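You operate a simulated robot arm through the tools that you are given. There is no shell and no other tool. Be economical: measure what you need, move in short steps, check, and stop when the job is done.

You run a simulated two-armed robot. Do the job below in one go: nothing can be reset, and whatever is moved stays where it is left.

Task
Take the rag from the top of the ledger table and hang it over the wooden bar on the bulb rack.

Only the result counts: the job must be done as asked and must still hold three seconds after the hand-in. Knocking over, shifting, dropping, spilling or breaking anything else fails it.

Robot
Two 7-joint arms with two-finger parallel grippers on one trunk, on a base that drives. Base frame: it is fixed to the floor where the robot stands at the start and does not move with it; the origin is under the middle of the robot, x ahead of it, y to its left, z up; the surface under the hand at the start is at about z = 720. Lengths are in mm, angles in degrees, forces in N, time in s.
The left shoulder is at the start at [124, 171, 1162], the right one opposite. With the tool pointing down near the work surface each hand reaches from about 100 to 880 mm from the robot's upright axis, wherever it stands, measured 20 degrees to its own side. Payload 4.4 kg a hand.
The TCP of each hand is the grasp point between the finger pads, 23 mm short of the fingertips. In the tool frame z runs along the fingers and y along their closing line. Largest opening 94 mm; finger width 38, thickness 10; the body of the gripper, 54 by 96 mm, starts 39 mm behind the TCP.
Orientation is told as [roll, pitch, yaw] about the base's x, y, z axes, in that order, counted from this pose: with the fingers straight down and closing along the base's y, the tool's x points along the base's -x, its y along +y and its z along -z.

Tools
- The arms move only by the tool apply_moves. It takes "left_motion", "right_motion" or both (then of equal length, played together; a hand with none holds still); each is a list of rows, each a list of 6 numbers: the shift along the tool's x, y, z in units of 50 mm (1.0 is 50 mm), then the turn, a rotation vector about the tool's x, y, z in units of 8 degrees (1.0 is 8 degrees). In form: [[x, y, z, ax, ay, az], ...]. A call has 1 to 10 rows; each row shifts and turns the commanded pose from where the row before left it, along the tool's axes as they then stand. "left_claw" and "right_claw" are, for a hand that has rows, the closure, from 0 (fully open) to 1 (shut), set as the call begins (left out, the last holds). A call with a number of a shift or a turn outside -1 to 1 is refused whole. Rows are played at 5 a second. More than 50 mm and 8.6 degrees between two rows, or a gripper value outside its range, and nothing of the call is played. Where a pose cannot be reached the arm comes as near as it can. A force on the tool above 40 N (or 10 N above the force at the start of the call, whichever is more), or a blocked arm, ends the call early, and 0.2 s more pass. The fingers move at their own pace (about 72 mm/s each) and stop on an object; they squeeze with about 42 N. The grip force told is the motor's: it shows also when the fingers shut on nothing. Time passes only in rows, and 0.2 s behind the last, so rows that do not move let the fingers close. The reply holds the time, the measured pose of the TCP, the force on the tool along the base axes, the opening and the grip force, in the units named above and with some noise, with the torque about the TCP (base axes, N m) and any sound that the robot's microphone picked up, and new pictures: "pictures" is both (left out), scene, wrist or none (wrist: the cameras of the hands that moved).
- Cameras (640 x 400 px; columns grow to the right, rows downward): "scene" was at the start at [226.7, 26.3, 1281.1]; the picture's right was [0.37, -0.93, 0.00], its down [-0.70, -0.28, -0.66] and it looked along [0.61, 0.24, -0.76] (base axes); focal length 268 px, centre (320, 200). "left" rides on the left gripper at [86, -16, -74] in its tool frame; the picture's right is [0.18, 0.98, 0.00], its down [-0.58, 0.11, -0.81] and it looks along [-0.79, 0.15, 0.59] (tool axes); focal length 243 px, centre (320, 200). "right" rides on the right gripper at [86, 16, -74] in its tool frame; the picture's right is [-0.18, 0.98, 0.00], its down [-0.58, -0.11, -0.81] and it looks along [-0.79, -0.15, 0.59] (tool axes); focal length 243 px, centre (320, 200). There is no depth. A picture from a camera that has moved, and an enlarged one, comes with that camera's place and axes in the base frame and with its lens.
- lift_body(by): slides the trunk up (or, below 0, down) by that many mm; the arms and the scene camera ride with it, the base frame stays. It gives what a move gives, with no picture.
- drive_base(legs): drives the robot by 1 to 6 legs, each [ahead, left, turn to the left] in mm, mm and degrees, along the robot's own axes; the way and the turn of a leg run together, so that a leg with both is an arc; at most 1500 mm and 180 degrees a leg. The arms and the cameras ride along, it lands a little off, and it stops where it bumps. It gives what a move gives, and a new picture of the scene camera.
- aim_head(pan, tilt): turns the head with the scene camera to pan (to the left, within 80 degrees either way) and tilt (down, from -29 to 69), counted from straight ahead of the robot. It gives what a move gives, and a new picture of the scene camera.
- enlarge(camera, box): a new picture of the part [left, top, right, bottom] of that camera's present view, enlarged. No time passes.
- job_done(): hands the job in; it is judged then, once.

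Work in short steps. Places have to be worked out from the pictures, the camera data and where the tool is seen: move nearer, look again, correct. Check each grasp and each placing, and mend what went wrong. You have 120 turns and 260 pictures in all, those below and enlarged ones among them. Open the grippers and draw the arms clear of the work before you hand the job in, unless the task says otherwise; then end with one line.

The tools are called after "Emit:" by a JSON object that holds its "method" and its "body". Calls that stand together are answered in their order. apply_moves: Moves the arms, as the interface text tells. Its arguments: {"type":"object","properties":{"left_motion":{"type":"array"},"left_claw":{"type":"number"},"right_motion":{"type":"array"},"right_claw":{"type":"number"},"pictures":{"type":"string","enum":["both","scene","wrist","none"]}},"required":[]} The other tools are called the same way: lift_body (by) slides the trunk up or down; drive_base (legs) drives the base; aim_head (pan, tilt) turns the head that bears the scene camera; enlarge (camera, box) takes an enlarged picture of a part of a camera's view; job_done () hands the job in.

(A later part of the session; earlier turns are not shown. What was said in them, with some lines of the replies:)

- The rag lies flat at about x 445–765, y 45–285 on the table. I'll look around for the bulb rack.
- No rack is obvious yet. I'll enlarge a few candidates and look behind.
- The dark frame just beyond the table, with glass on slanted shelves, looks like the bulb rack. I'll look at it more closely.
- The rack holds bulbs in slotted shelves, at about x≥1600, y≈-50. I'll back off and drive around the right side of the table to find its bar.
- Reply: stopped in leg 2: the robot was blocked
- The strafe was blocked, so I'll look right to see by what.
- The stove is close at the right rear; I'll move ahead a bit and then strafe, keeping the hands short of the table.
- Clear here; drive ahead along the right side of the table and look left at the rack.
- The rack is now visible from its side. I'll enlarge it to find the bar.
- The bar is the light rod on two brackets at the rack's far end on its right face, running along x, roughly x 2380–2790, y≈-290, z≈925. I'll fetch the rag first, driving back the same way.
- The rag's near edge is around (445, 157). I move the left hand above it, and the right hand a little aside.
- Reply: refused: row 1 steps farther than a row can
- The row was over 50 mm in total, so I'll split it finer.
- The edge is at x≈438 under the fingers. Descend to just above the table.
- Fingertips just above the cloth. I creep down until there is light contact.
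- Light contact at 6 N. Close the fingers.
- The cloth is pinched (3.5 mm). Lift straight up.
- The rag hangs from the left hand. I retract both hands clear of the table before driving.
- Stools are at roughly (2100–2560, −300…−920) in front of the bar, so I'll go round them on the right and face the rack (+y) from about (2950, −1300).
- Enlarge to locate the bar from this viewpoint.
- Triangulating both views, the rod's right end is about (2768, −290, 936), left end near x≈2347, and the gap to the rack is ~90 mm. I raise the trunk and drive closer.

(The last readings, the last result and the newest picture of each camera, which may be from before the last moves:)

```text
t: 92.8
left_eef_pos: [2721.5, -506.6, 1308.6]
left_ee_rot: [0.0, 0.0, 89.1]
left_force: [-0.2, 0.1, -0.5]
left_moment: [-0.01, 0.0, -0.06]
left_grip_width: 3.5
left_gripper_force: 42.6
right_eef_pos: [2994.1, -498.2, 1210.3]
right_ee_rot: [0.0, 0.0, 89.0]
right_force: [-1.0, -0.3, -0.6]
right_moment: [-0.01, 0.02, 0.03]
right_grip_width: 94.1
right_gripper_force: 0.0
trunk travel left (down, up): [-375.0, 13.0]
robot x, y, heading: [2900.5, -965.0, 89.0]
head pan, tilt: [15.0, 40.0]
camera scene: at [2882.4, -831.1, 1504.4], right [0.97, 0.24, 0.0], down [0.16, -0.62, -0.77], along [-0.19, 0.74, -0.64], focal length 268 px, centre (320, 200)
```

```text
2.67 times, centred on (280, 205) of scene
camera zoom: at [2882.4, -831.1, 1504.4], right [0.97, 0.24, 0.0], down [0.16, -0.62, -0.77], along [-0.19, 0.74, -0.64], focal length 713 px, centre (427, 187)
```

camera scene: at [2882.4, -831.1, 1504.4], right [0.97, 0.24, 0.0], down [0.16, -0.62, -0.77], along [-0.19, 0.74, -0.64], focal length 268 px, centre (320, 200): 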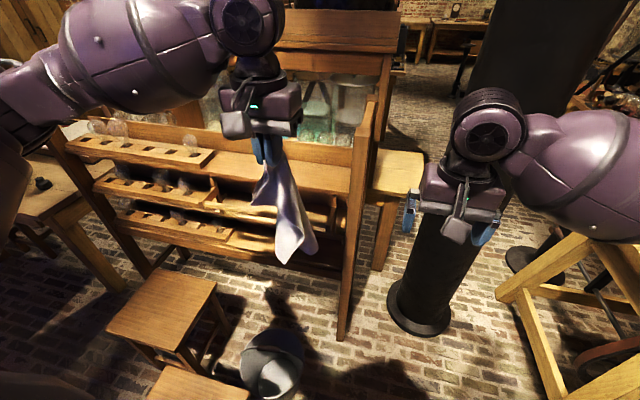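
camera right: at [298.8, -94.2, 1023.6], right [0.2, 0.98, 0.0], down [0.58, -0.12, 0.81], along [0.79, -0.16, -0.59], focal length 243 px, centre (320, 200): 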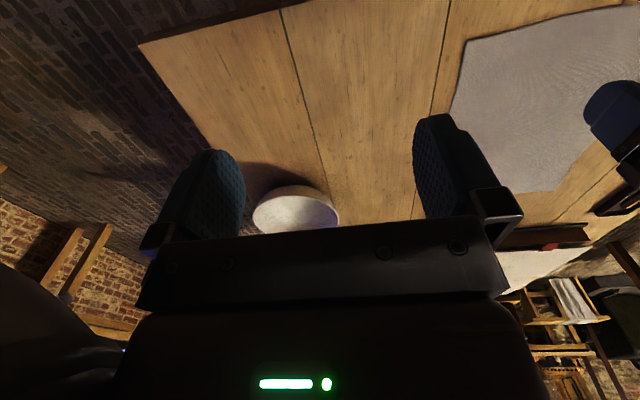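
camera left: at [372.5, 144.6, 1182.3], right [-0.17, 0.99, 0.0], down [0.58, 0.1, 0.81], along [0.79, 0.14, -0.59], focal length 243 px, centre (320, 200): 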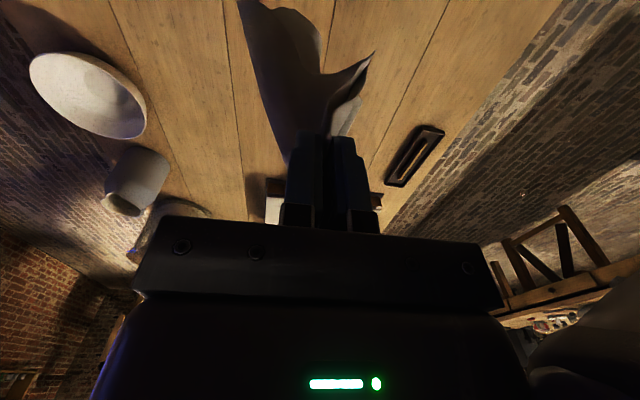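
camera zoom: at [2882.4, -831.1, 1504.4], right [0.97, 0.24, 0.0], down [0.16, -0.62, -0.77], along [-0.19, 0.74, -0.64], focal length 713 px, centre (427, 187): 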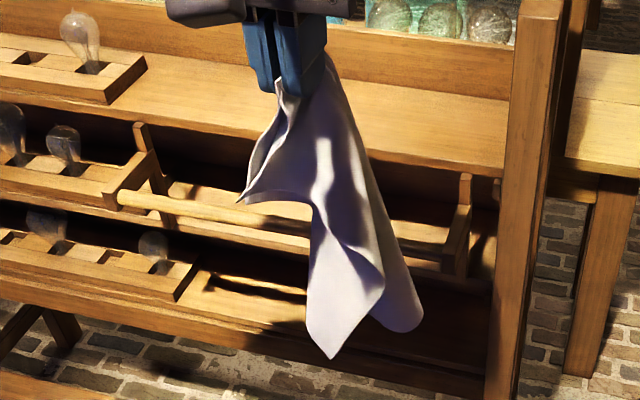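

Rod confirmed: x 2350–2761, y≈−280, z≈936; the rag's bottom is ~293 mm below the TCP. Move the hand to above the gap, at about (2600, −300, 1325) first, and check.

Emit:
{"method": "apply_moves", "body": {"left_motion": [[-0.4, 0.2, -0.1, 0, 0, 0], [-0.6, 0.35, -0.1, 0, 0, 0], [-0.6, 0.35, -0.1, 0, 0, 0], [-0.6, 0.35, 0, 0, 0, 0], [-0.6, 0.35, 0, 0, 0, 0], [-0.6, 0.35, 0, 0, 0, 0], [-0.6, 0.35, 0, 0, 0, 0], [0, 0, 0, 0, 0, 0]]}}

Emit:
{"method": "enlarge", "body": {"camera": "scene", "box": [140, 110, 380, 260]}}

```text
t: 94.6
left_eef_pos: [2610.8, -304.9, 1323.4]
left_ee_rot: [0.0, 0.0, 89.2]
left_force: [0.2, 0.2, -0.9]
left_moment: [0.01, 0.02, -0.1]
left_grip_width: 3.7
left_gripper_force: 42.3
right_eef_pos: [2994.1, -499.5, 1210.4]
right_ee_rot: [0.0, 0.0, 89.0]
right_force: [0.0, 0.0, 0.6]
right_moment: [0.03, 0.0, -0.04]
right_grip_width: 94.1
right_gripper_force: 0.0
trunk travel left (down, up): [-375.0, 13.0]
robot x, y, heading: [2901.0, -969.8, 89.1]
head pan, tilt: [15.0, 40.0]
camera scene: at [2882.3, -831.4, 1504.4], right [0.97, 0.24, 0.0], down [0.16, -0.62, -0.77], along [-0.19, 0.74, -0.64], focal length 268 px, centre (320, 200)
camera left: at [2626.3, -392.6, 1399.0], right [-0.99, -0.17, 0.0], down [-0.1, 0.58, 0.81], along [-0.14, 0.8, -0.59], focal length 243 px, centre (320, 200)
```

scene: 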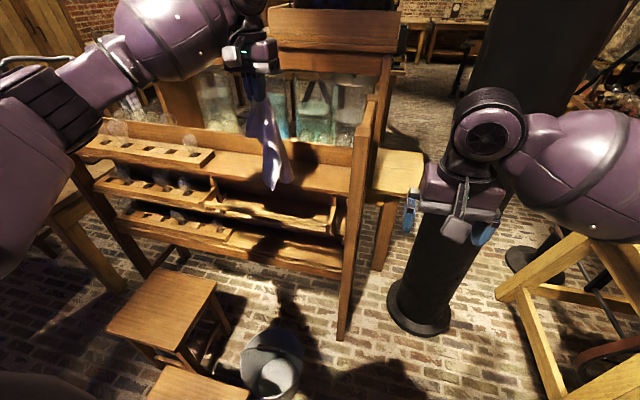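
left: 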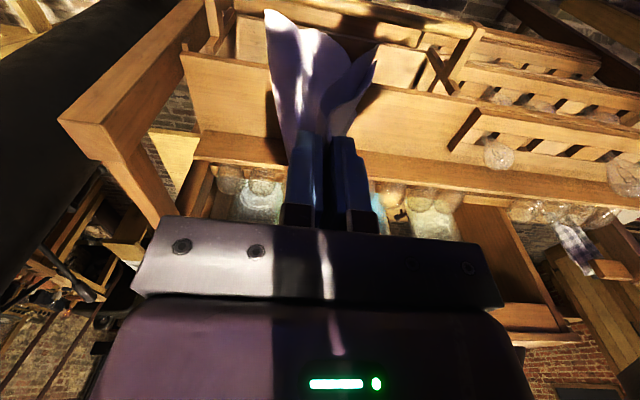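

```text
2.67 times, centred on (260, 185) of scene
camera zoom: at [2882.3, -831.4, 1504.4], right [0.97, 0.24, 0.0], down [0.16, -0.62, -0.77], along [-0.19, 0.74, -0.64], focal length 713 px, centre (480, 240)
```

zoom: 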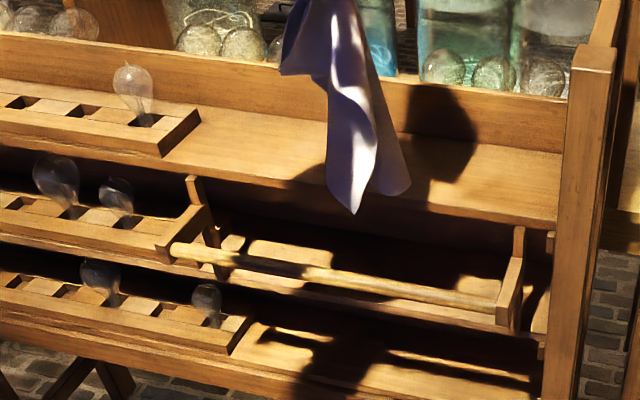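

I'll check the rod's y with the wrist camera.

Emit:
{"method": "enlarge", "body": {"camera": "left", "box": [180, 0, 500, 180]}}

```text
2.00 times, centred on (340, 90) of left
camera zoom: at [2626.3, -392.6, 1399.0], right [-0.99, -0.17, 0.0], down [-0.1, 0.58, 0.81], along [-0.14, 0.8, -0.59], focal length 485 px, centre (280, 420)
```

zoom: 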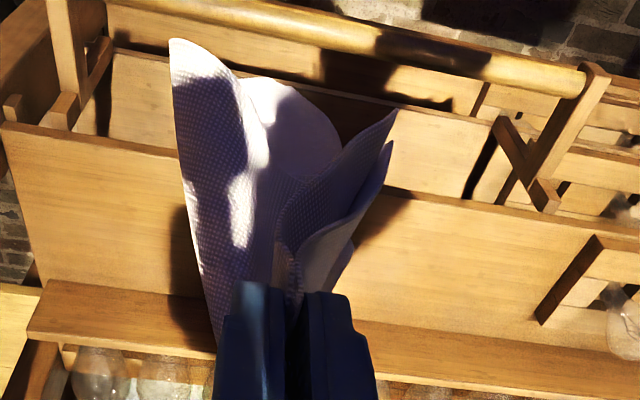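

Rod at y≈−279 confirmed; the cloth's bottom hangs ~35 mm further +y than the TCP and should enter the gap (−269…−190) with TCP at y≈−267. Move there and start lowering.

Emit:
{"method": "apply_moves", "body": {"left_motion": [[-0.38, 0, 0, 0, 0, 0], [-0.38, 0, 0, 0, 0, 0], [0, 0, 0, 0, 0, 0], [0, 0, 0, 0, 0, 0], [0, 0, 0.5, 0, 0, 0], [0, 0, 0.5, 0, 0, 0], [0, 0, 0, 0, 0, 0]], "pictures": "wrist"}}

Emit:
{"method": "enlarge", "body": {"camera": "scene", "box": [140, 110, 380, 260]}}

Emit:
{"method": "enlarge", "body": {"camera": "left", "box": [180, 0, 500, 180]}}

```text
t: 96.2
left_eef_pos: [2611.1, -267.1, 1273.2]
left_ee_rot: [0.0, 0.0, 89.2]
left_force: [0.2, -0.1, 0.8]
left_moment: [0.01, 0.02, -0.06]
left_grip_width: 3.7
left_gripper_force: 41.9
right_eef_pos: [2995.3, -497.7, 1210.8]
right_ee_rot: [0.0, 0.1, 89.0]
right_force: [-0.3, -1.0, 0.1]
right_moment: [0.0, 0.0, 0.01]
right_grip_width: 94.0
right_gripper_force: 0.1
trunk travel left (down, up): [-375.0, 13.0]
robot x, y, heading: [2898.1, -969.8, 89.1]
head pan, tilt: [15.0, 40.0]
camera left: at [2626.5, -354.7, 1348.6], right [-0.99, -0.17, 0.0], down [-0.1, 0.58, 0.81], along [-0.14, 0.8, -0.59], focal length 243 px, centre (320, 200)
```

left: 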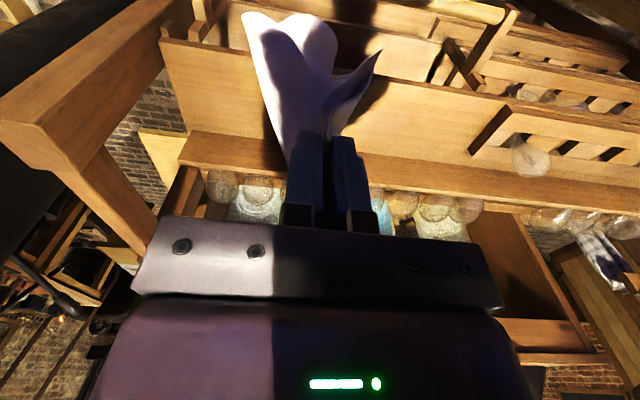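

```text
2.67 times, centred on (260, 185) of scene
camera zoom: at [2882.5, -831.0, 1504.4], right [0.97, 0.24, 0.0], down [0.16, -0.62, -0.77], along [-0.19, 0.74, -0.64], focal length 713 px, centre (480, 240)
```

zoom: 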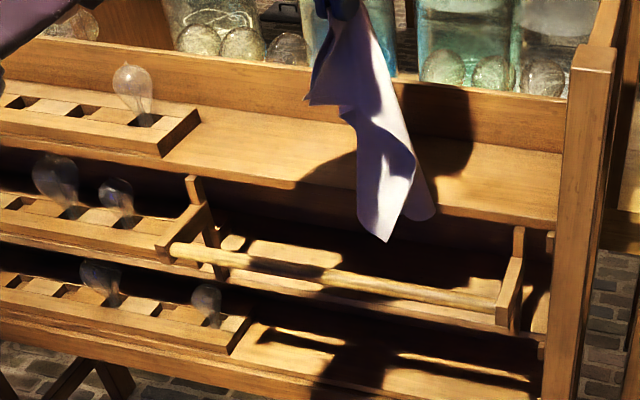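

```text
2.00 times, centred on (340, 90) of left
camera zoom: at [2626.5, -354.7, 1348.6], right [-0.99, -0.17, 0.0], down [-0.1, 0.58, 0.81], along [-0.14, 0.8, -0.59], focal length 485 px, centre (280, 420)
```

zoom: 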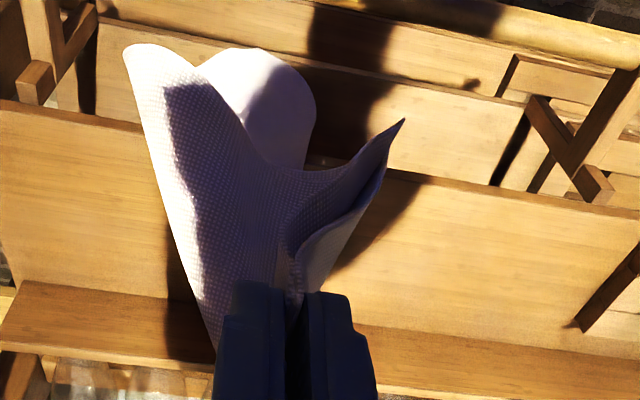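

The cloth tip is heading into the gap between shelf edge and rod. Lower 80 mm more and check.

Emit:
{"method": "apply_moves", "body": {"left_motion": [[0, 0, 0.4, 0, 0, 0], [0, 0, 0.4, 0, 0, 0], [0, 0, 0.4, 0, 0, 0], [0, 0, 0.4, 0, 0, 0], [0, 0, 0, 0, 0, 0]], "pictures": "wrist"}}

Emit:
{"method": "enlarge", "body": {"camera": "scene", "box": [140, 110, 380, 260]}}

```text
t: 97.4
left_eef_pos: [2610.2, -268.6, 1192.4]
left_ee_rot: [0.1, 0.0, 89.1]
left_force: [-0.3, -0.3, -0.4]
left_moment: [0.0, 0.02, -0.06]
left_grip_width: 3.7
left_gripper_force: 41.9
right_eef_pos: [2994.5, -497.9, 1210.6]
right_ee_rot: [0.0, -0.1, 88.9]
right_force: [-0.1, -0.5, 0.5]
right_moment: [-0.04, -0.01, 0.01]
right_grip_width: 93.9
right_gripper_force: 0.1
trunk travel left (down, up): [-375.0, 13.0]
robot x, y, heading: [2901.2, -970.0, 88.9]
head pan, tilt: [15.0, 40.0]
camera left: at [2626.0, -355.4, 1268.7], right [-0.99, -0.17, 0.0], down [-0.1, 0.58, 0.81], along [-0.13, 0.79, -0.59], focal length 243 px, centre (320, 200)
```

left: 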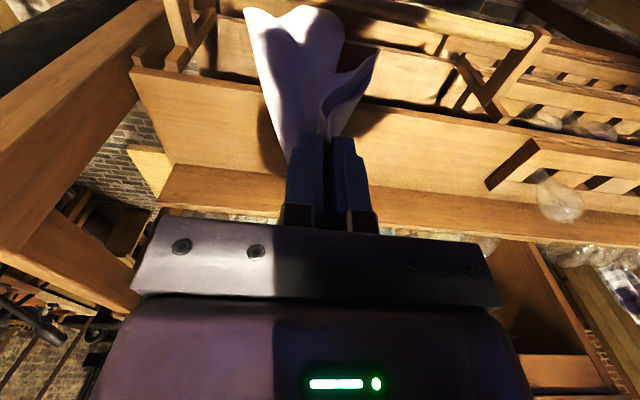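

```text
2.67 times, centred on (260, 185) of scene
camera zoom: at [2882.4, -830.9, 1504.4], right [0.97, 0.24, 0.0], down [0.16, -0.62, -0.77], along [-0.19, 0.74, -0.64], focal length 713 px, centre (480, 240)
```

zoom: 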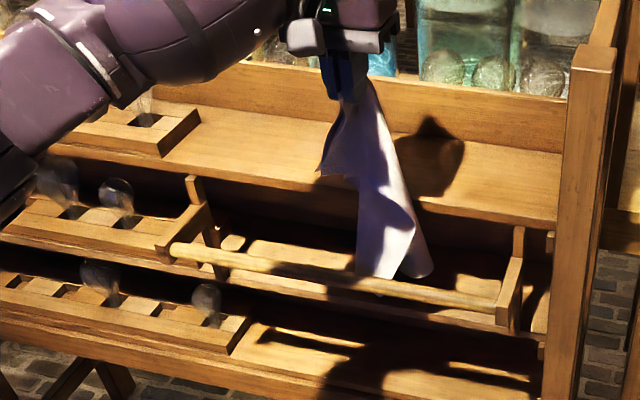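

The tip is behind the rod. Lower ~105 mm further.

Emit:
{"method": "apply_moves", "body": {"left_motion": [[0, 0, 0.42, 0, 0, 0], [0, 0, 0.42, 0, 0, 0], [0, 0, 0.42, 0, 0, 0], [0, 0, 0.42, 0, 0, 0], [0, 0, 0.42, 0, 0, 0], [0, 0, 0, 0, 0, 0]]}}

Emit:
{"method": "enlarge", "body": {"camera": "scene", "box": [140, 110, 380, 260]}}

```text
t: 98.8
left_eef_pos: [2611.2, -267.5, 1088.9]
left_ee_rot: [0.1, 0.0, 89.0]
left_force: [-0.1, -1.6, 0.3]
left_moment: [-0.02, 0.05, -0.08]
left_grip_width: 3.4
left_gripper_force: 42.3
right_eef_pos: [2994.4, -498.5, 1210.5]
right_ee_rot: [0.0, 0.0, 89.1]
right_force: [0.3, 0.2, -0.8]
right_moment: [0.01, -0.02, -0.01]
right_grip_width: 93.9
right_gripper_force: 0.1
trunk travel left (down, up): [-375.0, 13.0]
robot x, y, heading: [2897.2, -967.6, 89.1]
head pan, tilt: [15.0, 40.0]
camera scene: at [2882.4, -830.9, 1504.4], right [0.97, 0.24, 0.0], down [0.16, -0.62, -0.77], along [-0.19, 0.74, -0.64], focal length 268 px, centre (320, 200)
camera left: at [2624.5, -355.5, 1162.5], right [-0.99, -0.17, 0.0], down [-0.1, 0.58, 0.81], along [-0.14, 0.8, -0.59], focal length 243 px, centre (320, 200)
```

scene: 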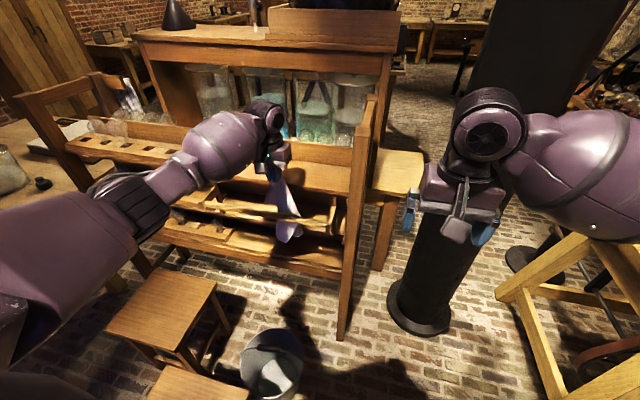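
left: 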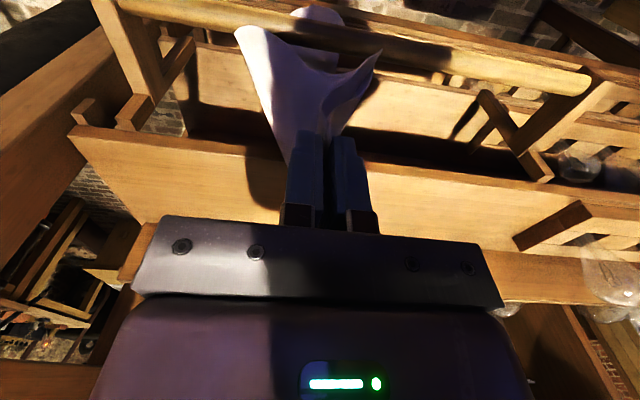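

```text
2.67 times, centred on (260, 185) of scene
camera zoom: at [2882.4, -830.9, 1504.4], right [0.97, 0.24, 0.0], down [0.16, -0.62, -0.77], along [-0.19, 0.74, -0.64], focal length 713 px, centre (480, 240)
```

zoom: 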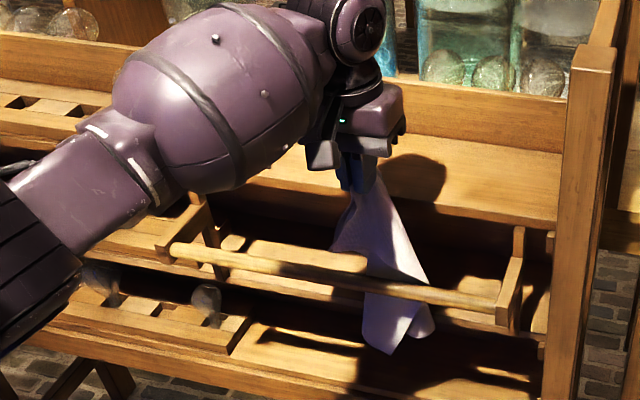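

About 165 mm of rag hangs behind and below the rod. Now swing the hand over the rod toward me in an arc.

Emit:
{"method": "apply_moves", "body": {"left_motion": [[0.5, 0, 0.03, 0, 0, 0], [0.6, 0, 0.15, 0, 0, 0], [0.6, 0, 0.35, 0, 0, 0], [0.6, 0, 0.5, 0, 0, 0], [0.46, 0, 0.65, 0, 0, 0], [0, 0, 0, 0, 0, 0]], "pictures": "wrist"}}

Emit:
{"method": "enlarge", "body": {"camera": "scene", "box": [140, 110, 380, 260]}}

```text
t: 100.2
left_eef_pos: [2607.2, -404.7, 1002.8]
left_ee_rot: [0.0, 0.0, 89.1]
left_force: [0.5, 0.6, -0.2]
left_moment: [0.0, 0.03, -0.05]
left_grip_width: 3.7
left_gripper_force: 42.3
right_eef_pos: [2995.1, -496.4, 1210.3]
right_ee_rot: [0.0, 0.0, 89.0]
right_force: [-0.2, -0.1, -0.2]
right_moment: [0.0, 0.02, 0.0]
right_grip_width: 93.8
right_gripper_force: 0.2
trunk travel left (down, up): [-375.0, 13.0]
robot x, y, heading: [2899.5, -966.4, 89.2]
head pan, tilt: [15.0, 40.0]
camera left: at [2622.8, -493.2, 1079.0], right [-0.99, -0.17, 0.0], down [-0.1, 0.58, 0.81], along [-0.14, 0.8, -0.59], focal length 243 px, centre (320, 200)
```

left: 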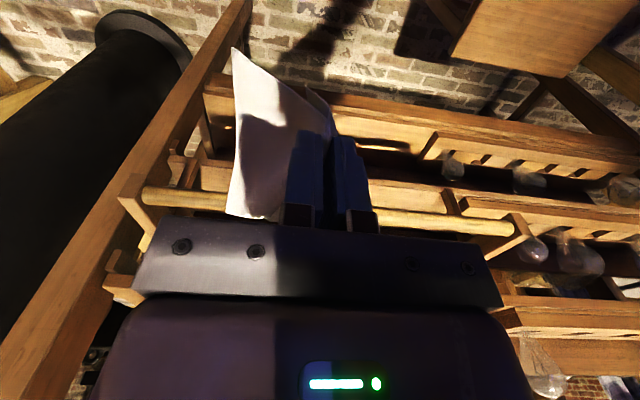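

```text
2.67 times, centred on (260, 185) of scene
camera zoom: at [2882.7, -830.4, 1504.3], right [0.97, 0.24, 0.0], down [0.16, -0.62, -0.77], along [-0.19, 0.74, -0.64], focal length 713 px, centre (480, 240)
```

zoom: 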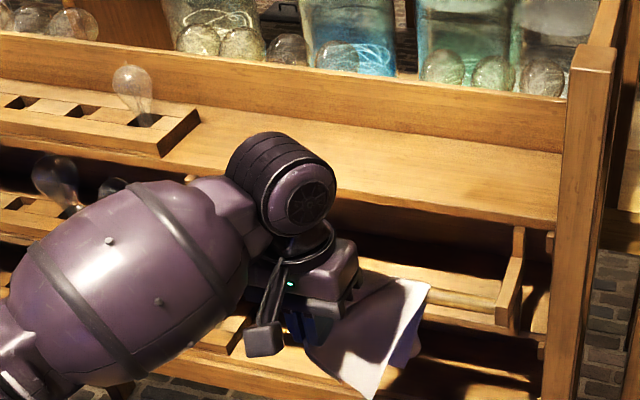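

The rag is over the rod. Continue down on the near side.

Emit:
{"method": "apply_moves", "body": {"left_motion": [[0.2, 0, 0.7, 0, 0, 0], [0, 0, 0.8, 0, 0, 0], [-0.2, 0, 0.7, 0, 0, 0], [-0.3, 0, 0.4, 0, 0, 0], [0, 0, 0, 0, 0, 0]], "pictures": "wrist"}}

Emit:
{"method": "enlarge", "body": {"camera": "scene", "box": [140, 130, 380, 280]}}

```text
t: 101.4
left_eef_pos: [2607.8, -391.6, 874.2]
left_ee_rot: [0.1, -0.1, 89.2]
left_force: [-0.4, -0.2, 0.0]
left_moment: [-0.03, -0.03, -0.06]
left_grip_width: 3.4
left_gripper_force: 42.7
right_eef_pos: [2995.8, -498.4, 1211.9]
right_ee_rot: [0.0, 0.0, 89.0]
right_force: [-0.7, -0.4, -0.3]
right_moment: [0.02, 0.0, 0.03]
right_grip_width: 93.9
right_gripper_force: 0.0
trunk travel left (down, up): [-375.0, 13.0]
robot x, y, heading: [2901.7, -968.7, 89.1]
head pan, tilt: [15.0, 40.0]
camera left: at [2624.1, -478.2, 948.9], right [-0.99, -0.17, 0.0], down [-0.1, 0.58, 0.81], along [-0.14, 0.8, -0.59], focal length 243 px, centre (320, 200)
```

left: 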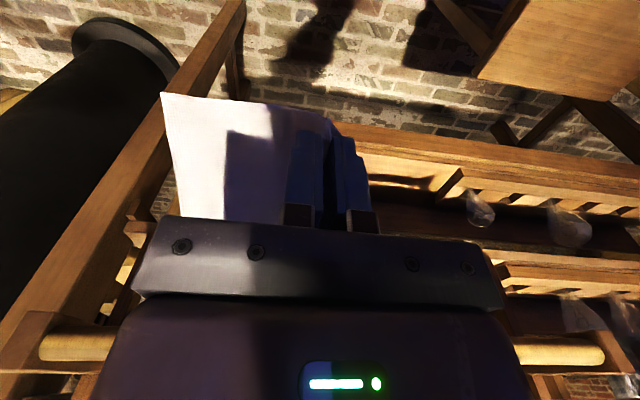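

```text
2.67 times, centred on (260, 205) of scene
camera zoom: at [2882.1, -831.3, 1504.4], right [0.97, 0.24, 0.0], down [0.16, -0.62, -0.77], along [-0.19, 0.74, -0.64], focal length 713 px, centre (480, 187)
```

zoom: 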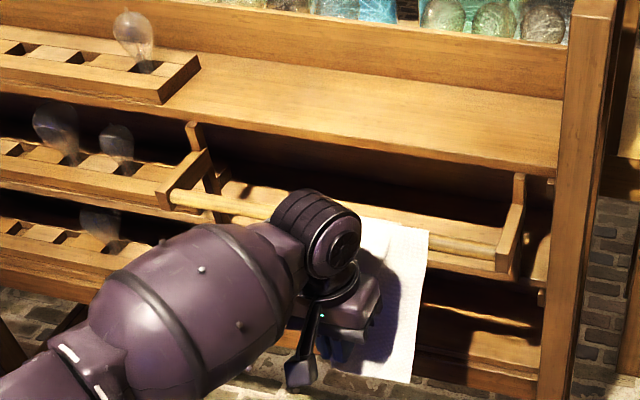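

The rag drapes nicely over the rod. Ease toward the rod slightly, then open partly to release.

Emit:
{"method": "apply_moves", "body": {"left_motion": [[-0.3, 0, 0.1, 0, 0, 0], [-0.2, 0, 0.1, 0, 0, 0], [0, 0, 0, 0, 0, 0]], "pictures": "none"}}

Emit:
{"method": "apply_moves", "body": {"left_motion": [[0, 0, 0, 0, 0, 0], [0, 0, 0, 0, 0, 0], [0, 0, 0, 0, 0, 0], [0, 0, 0, 0, 0, 0], [0, 0, 0, 0, 0, 0]], "left_claw": 0.6}}

Emit:
{"method": "enlarge", "body": {"camera": "scene", "box": [140, 130, 380, 280]}}

```text
t: 102.2
left_eef_pos: [2610.8, -363.8, 864.1]
left_ee_rot: [0.0, 0.0, 89.1]
left_force: [0.6, -0.1, -1.2]
left_moment: [0.03, 0.02, -0.06]
left_grip_width: 3.4
left_gripper_force: 42.2
right_eef_pos: [2994.2, -497.7, 1211.3]
right_ee_rot: [0.0, 0.0, 89.0]
right_force: [-1.0, 1.0, -0.2]
right_moment: [-0.03, 0.0, -0.02]
right_grip_width: 94.0
right_gripper_force: 0.0
trunk travel left (down, up): [-375.0, 13.0]
robot x, y, heading: [2899.5, -965.6, 89.0]
head pan, tilt: [15.0, 40.0]
```

```text
t: 103.4
left_eef_pos: [2611.1, -364.4, 864.2]
left_ee_rot: [-0.1, 0.0, 89.1]
left_force: [0.2, -0.6, 0.4]
left_moment: [-0.02, 0.0, 0.0]
left_grip_width: 37.6
left_gripper_force: 0.0
right_eef_pos: [2994.1, -498.9, 1211.1]
right_ee_rot: [0.0, 0.0, 89.0]
right_force: [-0.8, -0.6, -0.3]
right_moment: [0.04, -0.01, -0.01]
right_grip_width: 93.9
right_gripper_force: 0.0
trunk travel left (down, up): [-375.0, 13.0]
robot x, y, heading: [2901.4, -967.6, 89.2]
head pan, tilt: [15.0, 40.0]
camera scene: at [2882.4, -830.8, 1504.4], right [0.97, 0.24, 0.0], down [0.16, -0.62, -0.77], along [-0.19, 0.74, -0.64], focal length 268 px, centre (320, 200)
camera left: at [2625.0, -452.8, 939.3], right [-0.99, -0.17, 0.0], down [-0.1, 0.58, 0.81], along [-0.14, 0.79, -0.59], focal length 243 px, centre (320, 200)
```

scene: 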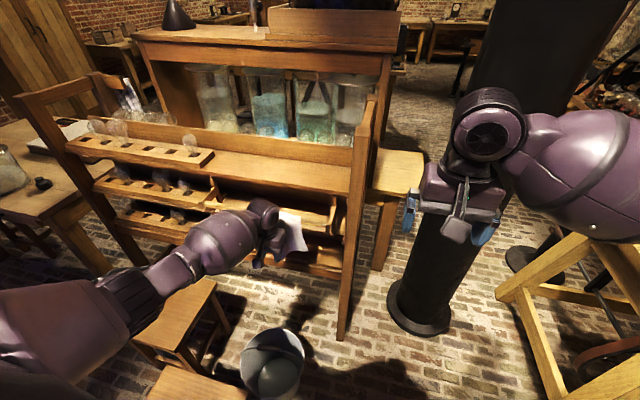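
left: 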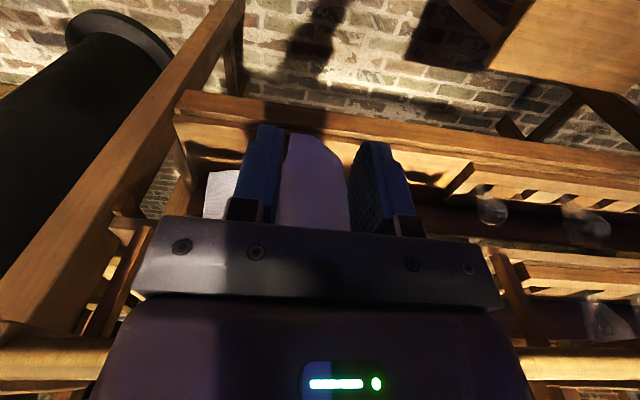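

```text
2.67 times, centred on (260, 205) of scene
camera zoom: at [2882.4, -830.8, 1504.4], right [0.97, 0.24, 0.0], down [0.16, -0.62, -0.77], along [-0.19, 0.74, -0.64], focal length 713 px, centre (480, 187)
```

zoom: 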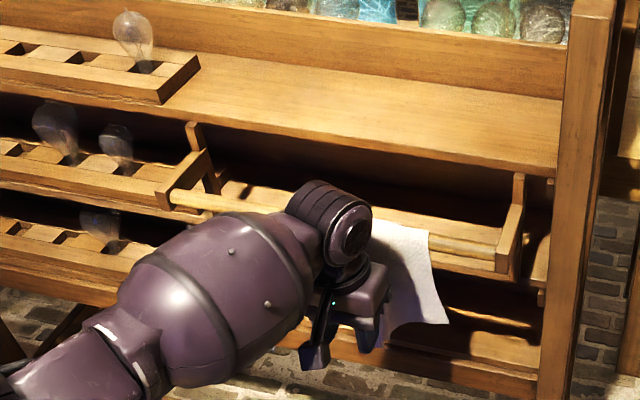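

The cloth is released and hangs between the fingers. Withdraw straight back (−y).

Emit:
{"method": "apply_moves", "body": {"left_motion": [[0.25, 0, 0, 0, 0, 0], [0.4, 0, 0, 0, 0, 0], [0.6, 0, 0, 0, 0, 0], [0.8, 0, 0, 0, 0, 0], [0.8, 0, 0, 0, 0, 0]]}}

Emit:
{"method": "enlarge", "body": {"camera": "scene", "box": [140, 130, 380, 280]}}

```text
t: 104.6
left_eef_pos: [2607.6, -509.1, 862.7]
left_ee_rot: [0.0, -0.2, 89.1]
left_force: [-0.8, -0.2, -0.3]
left_moment: [0.04, -0.01, 0.0]
left_grip_width: 37.5
left_gripper_force: 0.1
right_eef_pos: [2994.6, -498.8, 1210.1]
right_ee_rot: [0.0, 0.0, 89.0]
right_force: [-0.8, -0.1, -0.4]
right_moment: [0.0, -0.01, 0.0]
right_grip_width: 93.9
right_gripper_force: 0.0
trunk travel left (down, up): [-375.0, 13.0]
robot x, y, heading: [2899.9, -966.3, 89.0]
head pan, tilt: [15.0, 40.0]
camera scene: at [2882.2, -832.0, 1504.5], right [0.97, 0.24, 0.0], down [0.16, -0.62, -0.77], along [-0.19, 0.74, -0.64], focal length 268 px, centre (320, 200)
camera left: at [2622.0, -596.8, 938.7], right [-0.99, -0.17, 0.0], down [-0.1, 0.58, 0.81], along [-0.14, 0.8, -0.59], focal length 243 px, centre (320, 200)
```

scene: 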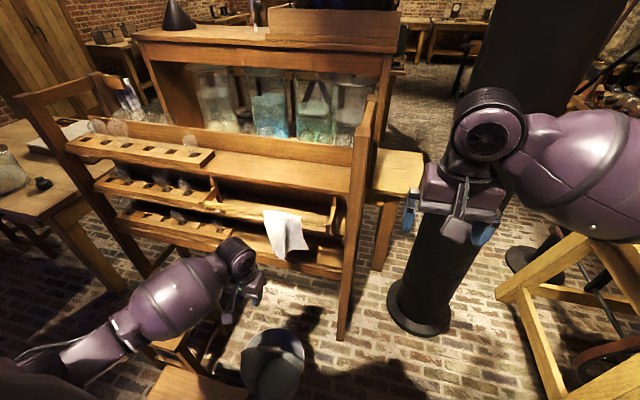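
left: 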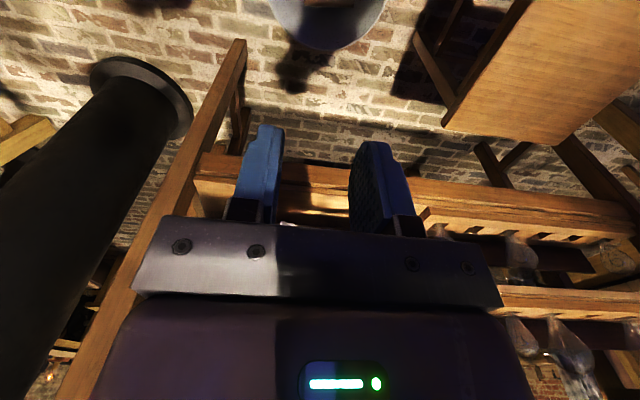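

```text
2.67 times, centred on (260, 205) of scene
camera zoom: at [2882.2, -832.0, 1504.5], right [0.97, 0.24, 0.0], down [0.16, -0.62, -0.77], along [-0.19, 0.74, -0.64], focal length 713 px, centre (480, 187)
```

zoom: 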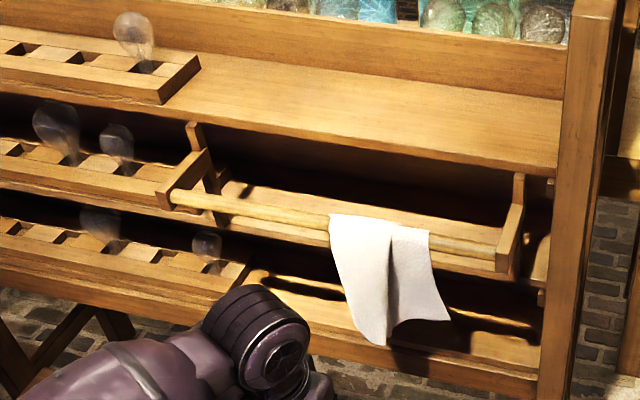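

The rag hangs over the rod. I draw the arm further back and up with the gripper open, and check the rag stays put.

Emit:
{"method": "apply_moves", "body": {"left_motion": [[0.4, 0, -0.6, 0, 0, 0], [0.4, 0, -0.6, 0, 0, 0], [0.4, 0, -0.6, 0, 0, 0], [0.4, -0.2, -0.6, 0, 0, 0], [0.2, -0.2, -0.6, 0, 0, 0], [0, 0, 0, 0, 0, 0], [0, 0, 0, 0, 0, 0], [0, 0, 0, 0, 0, 0], [0, 0, 0, 0, 0, 0], [0, 0, 0, 0, 0, 0]], "left_claw": 0, "pictures": "scene"}}

Emit:
{"method": "aim_head", "body": {"pan": 22, "tilt": 45}}

Emit:
{"method": "enlarge", "body": {"camera": "scene", "box": [200, 80, 460, 240]}}

```text
t: 106.8
left_eef_pos: [2625.6, -599.7, 1013.5]
left_ee_rot: [0.0, 0.0, 89.2]
left_force: [0.1, 0.7, -0.6]
left_moment: [-0.01, -0.01, 0.0]
left_grip_width: 94.0
left_gripper_force: 0.1
right_eef_pos: [2995.2, -497.5, 1211.6]
right_ee_rot: [-0.1, -0.1, 88.9]
right_force: [0.4, 0.2, -0.2]
right_moment: [-0.01, 0.01, 0.03]
right_grip_width: 94.0
right_gripper_force: 0.0
trunk travel left (down, up): [-375.0, 13.0]
robot x, y, heading: [2899.5, -967.3, 89.3]
head pan, tilt: [15.0, 40.0]
camera scene: at [2882.4, -830.8, 1504.4], right [0.97, 0.24, 0.0], down [0.16, -0.62, -0.77], along [-0.19, 0.74, -0.64], focal length 268 px, centre (320, 200)
```

scene: 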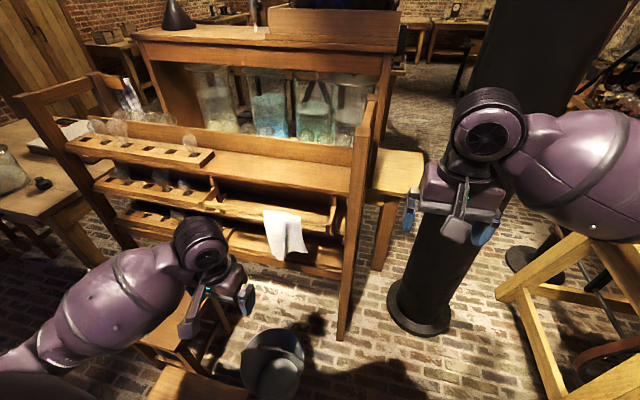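

```text
t: 107.5
left_eef_pos: [2625.5, -598.5, 1013.1]
left_ee_rot: [0.0, 0.0, 89.1]
left_force: [0.8, -0.2, 0.6]
left_moment: [0.02, 0.03, 0.0]
left_grip_width: 94.2
left_gripper_force: 0.0
right_eef_pos: [2995.2, -499.0, 1210.5]
right_ee_rot: [0.0, 0.1, 88.9]
right_force: [0.2, 0.3, 1.0]
right_moment: [0.02, 0.04, 0.0]
right_grip_width: 93.9
right_gripper_force: 0.0
trunk travel left (down, up): [-375.0, 13.0]
robot x, y, heading: [2902.0, -964.8, 88.9]
head pan, tilt: [22.0, 45.0]
camera scene: at [2873.9, -837.4, 1497.1], right [0.93, 0.36, 0.0], down [0.25, -0.66, -0.71], along [-0.25, 0.66, -0.71], focal length 268 px, centre (320, 200)
```

scene: 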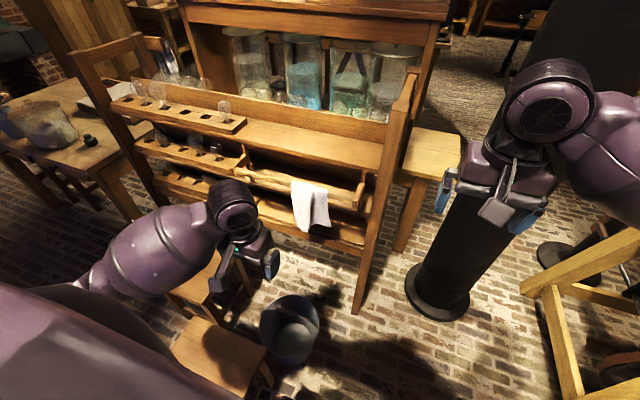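

```text
2.46 times, centred on (330, 160) of scene
camera zoom: at [2873.9, -837.4, 1497.1], right [0.93, 0.36, 0.0], down [0.25, -0.66, -0.71], along [-0.25, 0.66, -0.71], focal length 658 px, centre (295, 298)
```

zoom: 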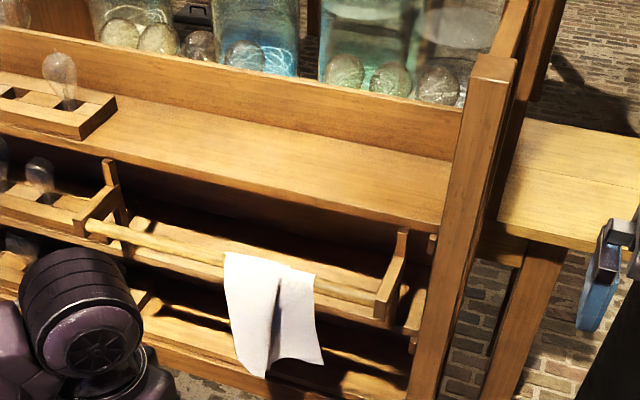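

The rag has stayed on the bar, unchanged, for over 3 seconds since release. Both grippers are open and the arms are clear, so I'm handing in.

Emit:
{"method": "job_done", "body": {}}

```text
The job is handed in.
```

I took the rag from the ledger table and hung it over the wooden bar on the bulb rack. It stayed in place for more than three seconds after release, and I saw nothing else disturbed.
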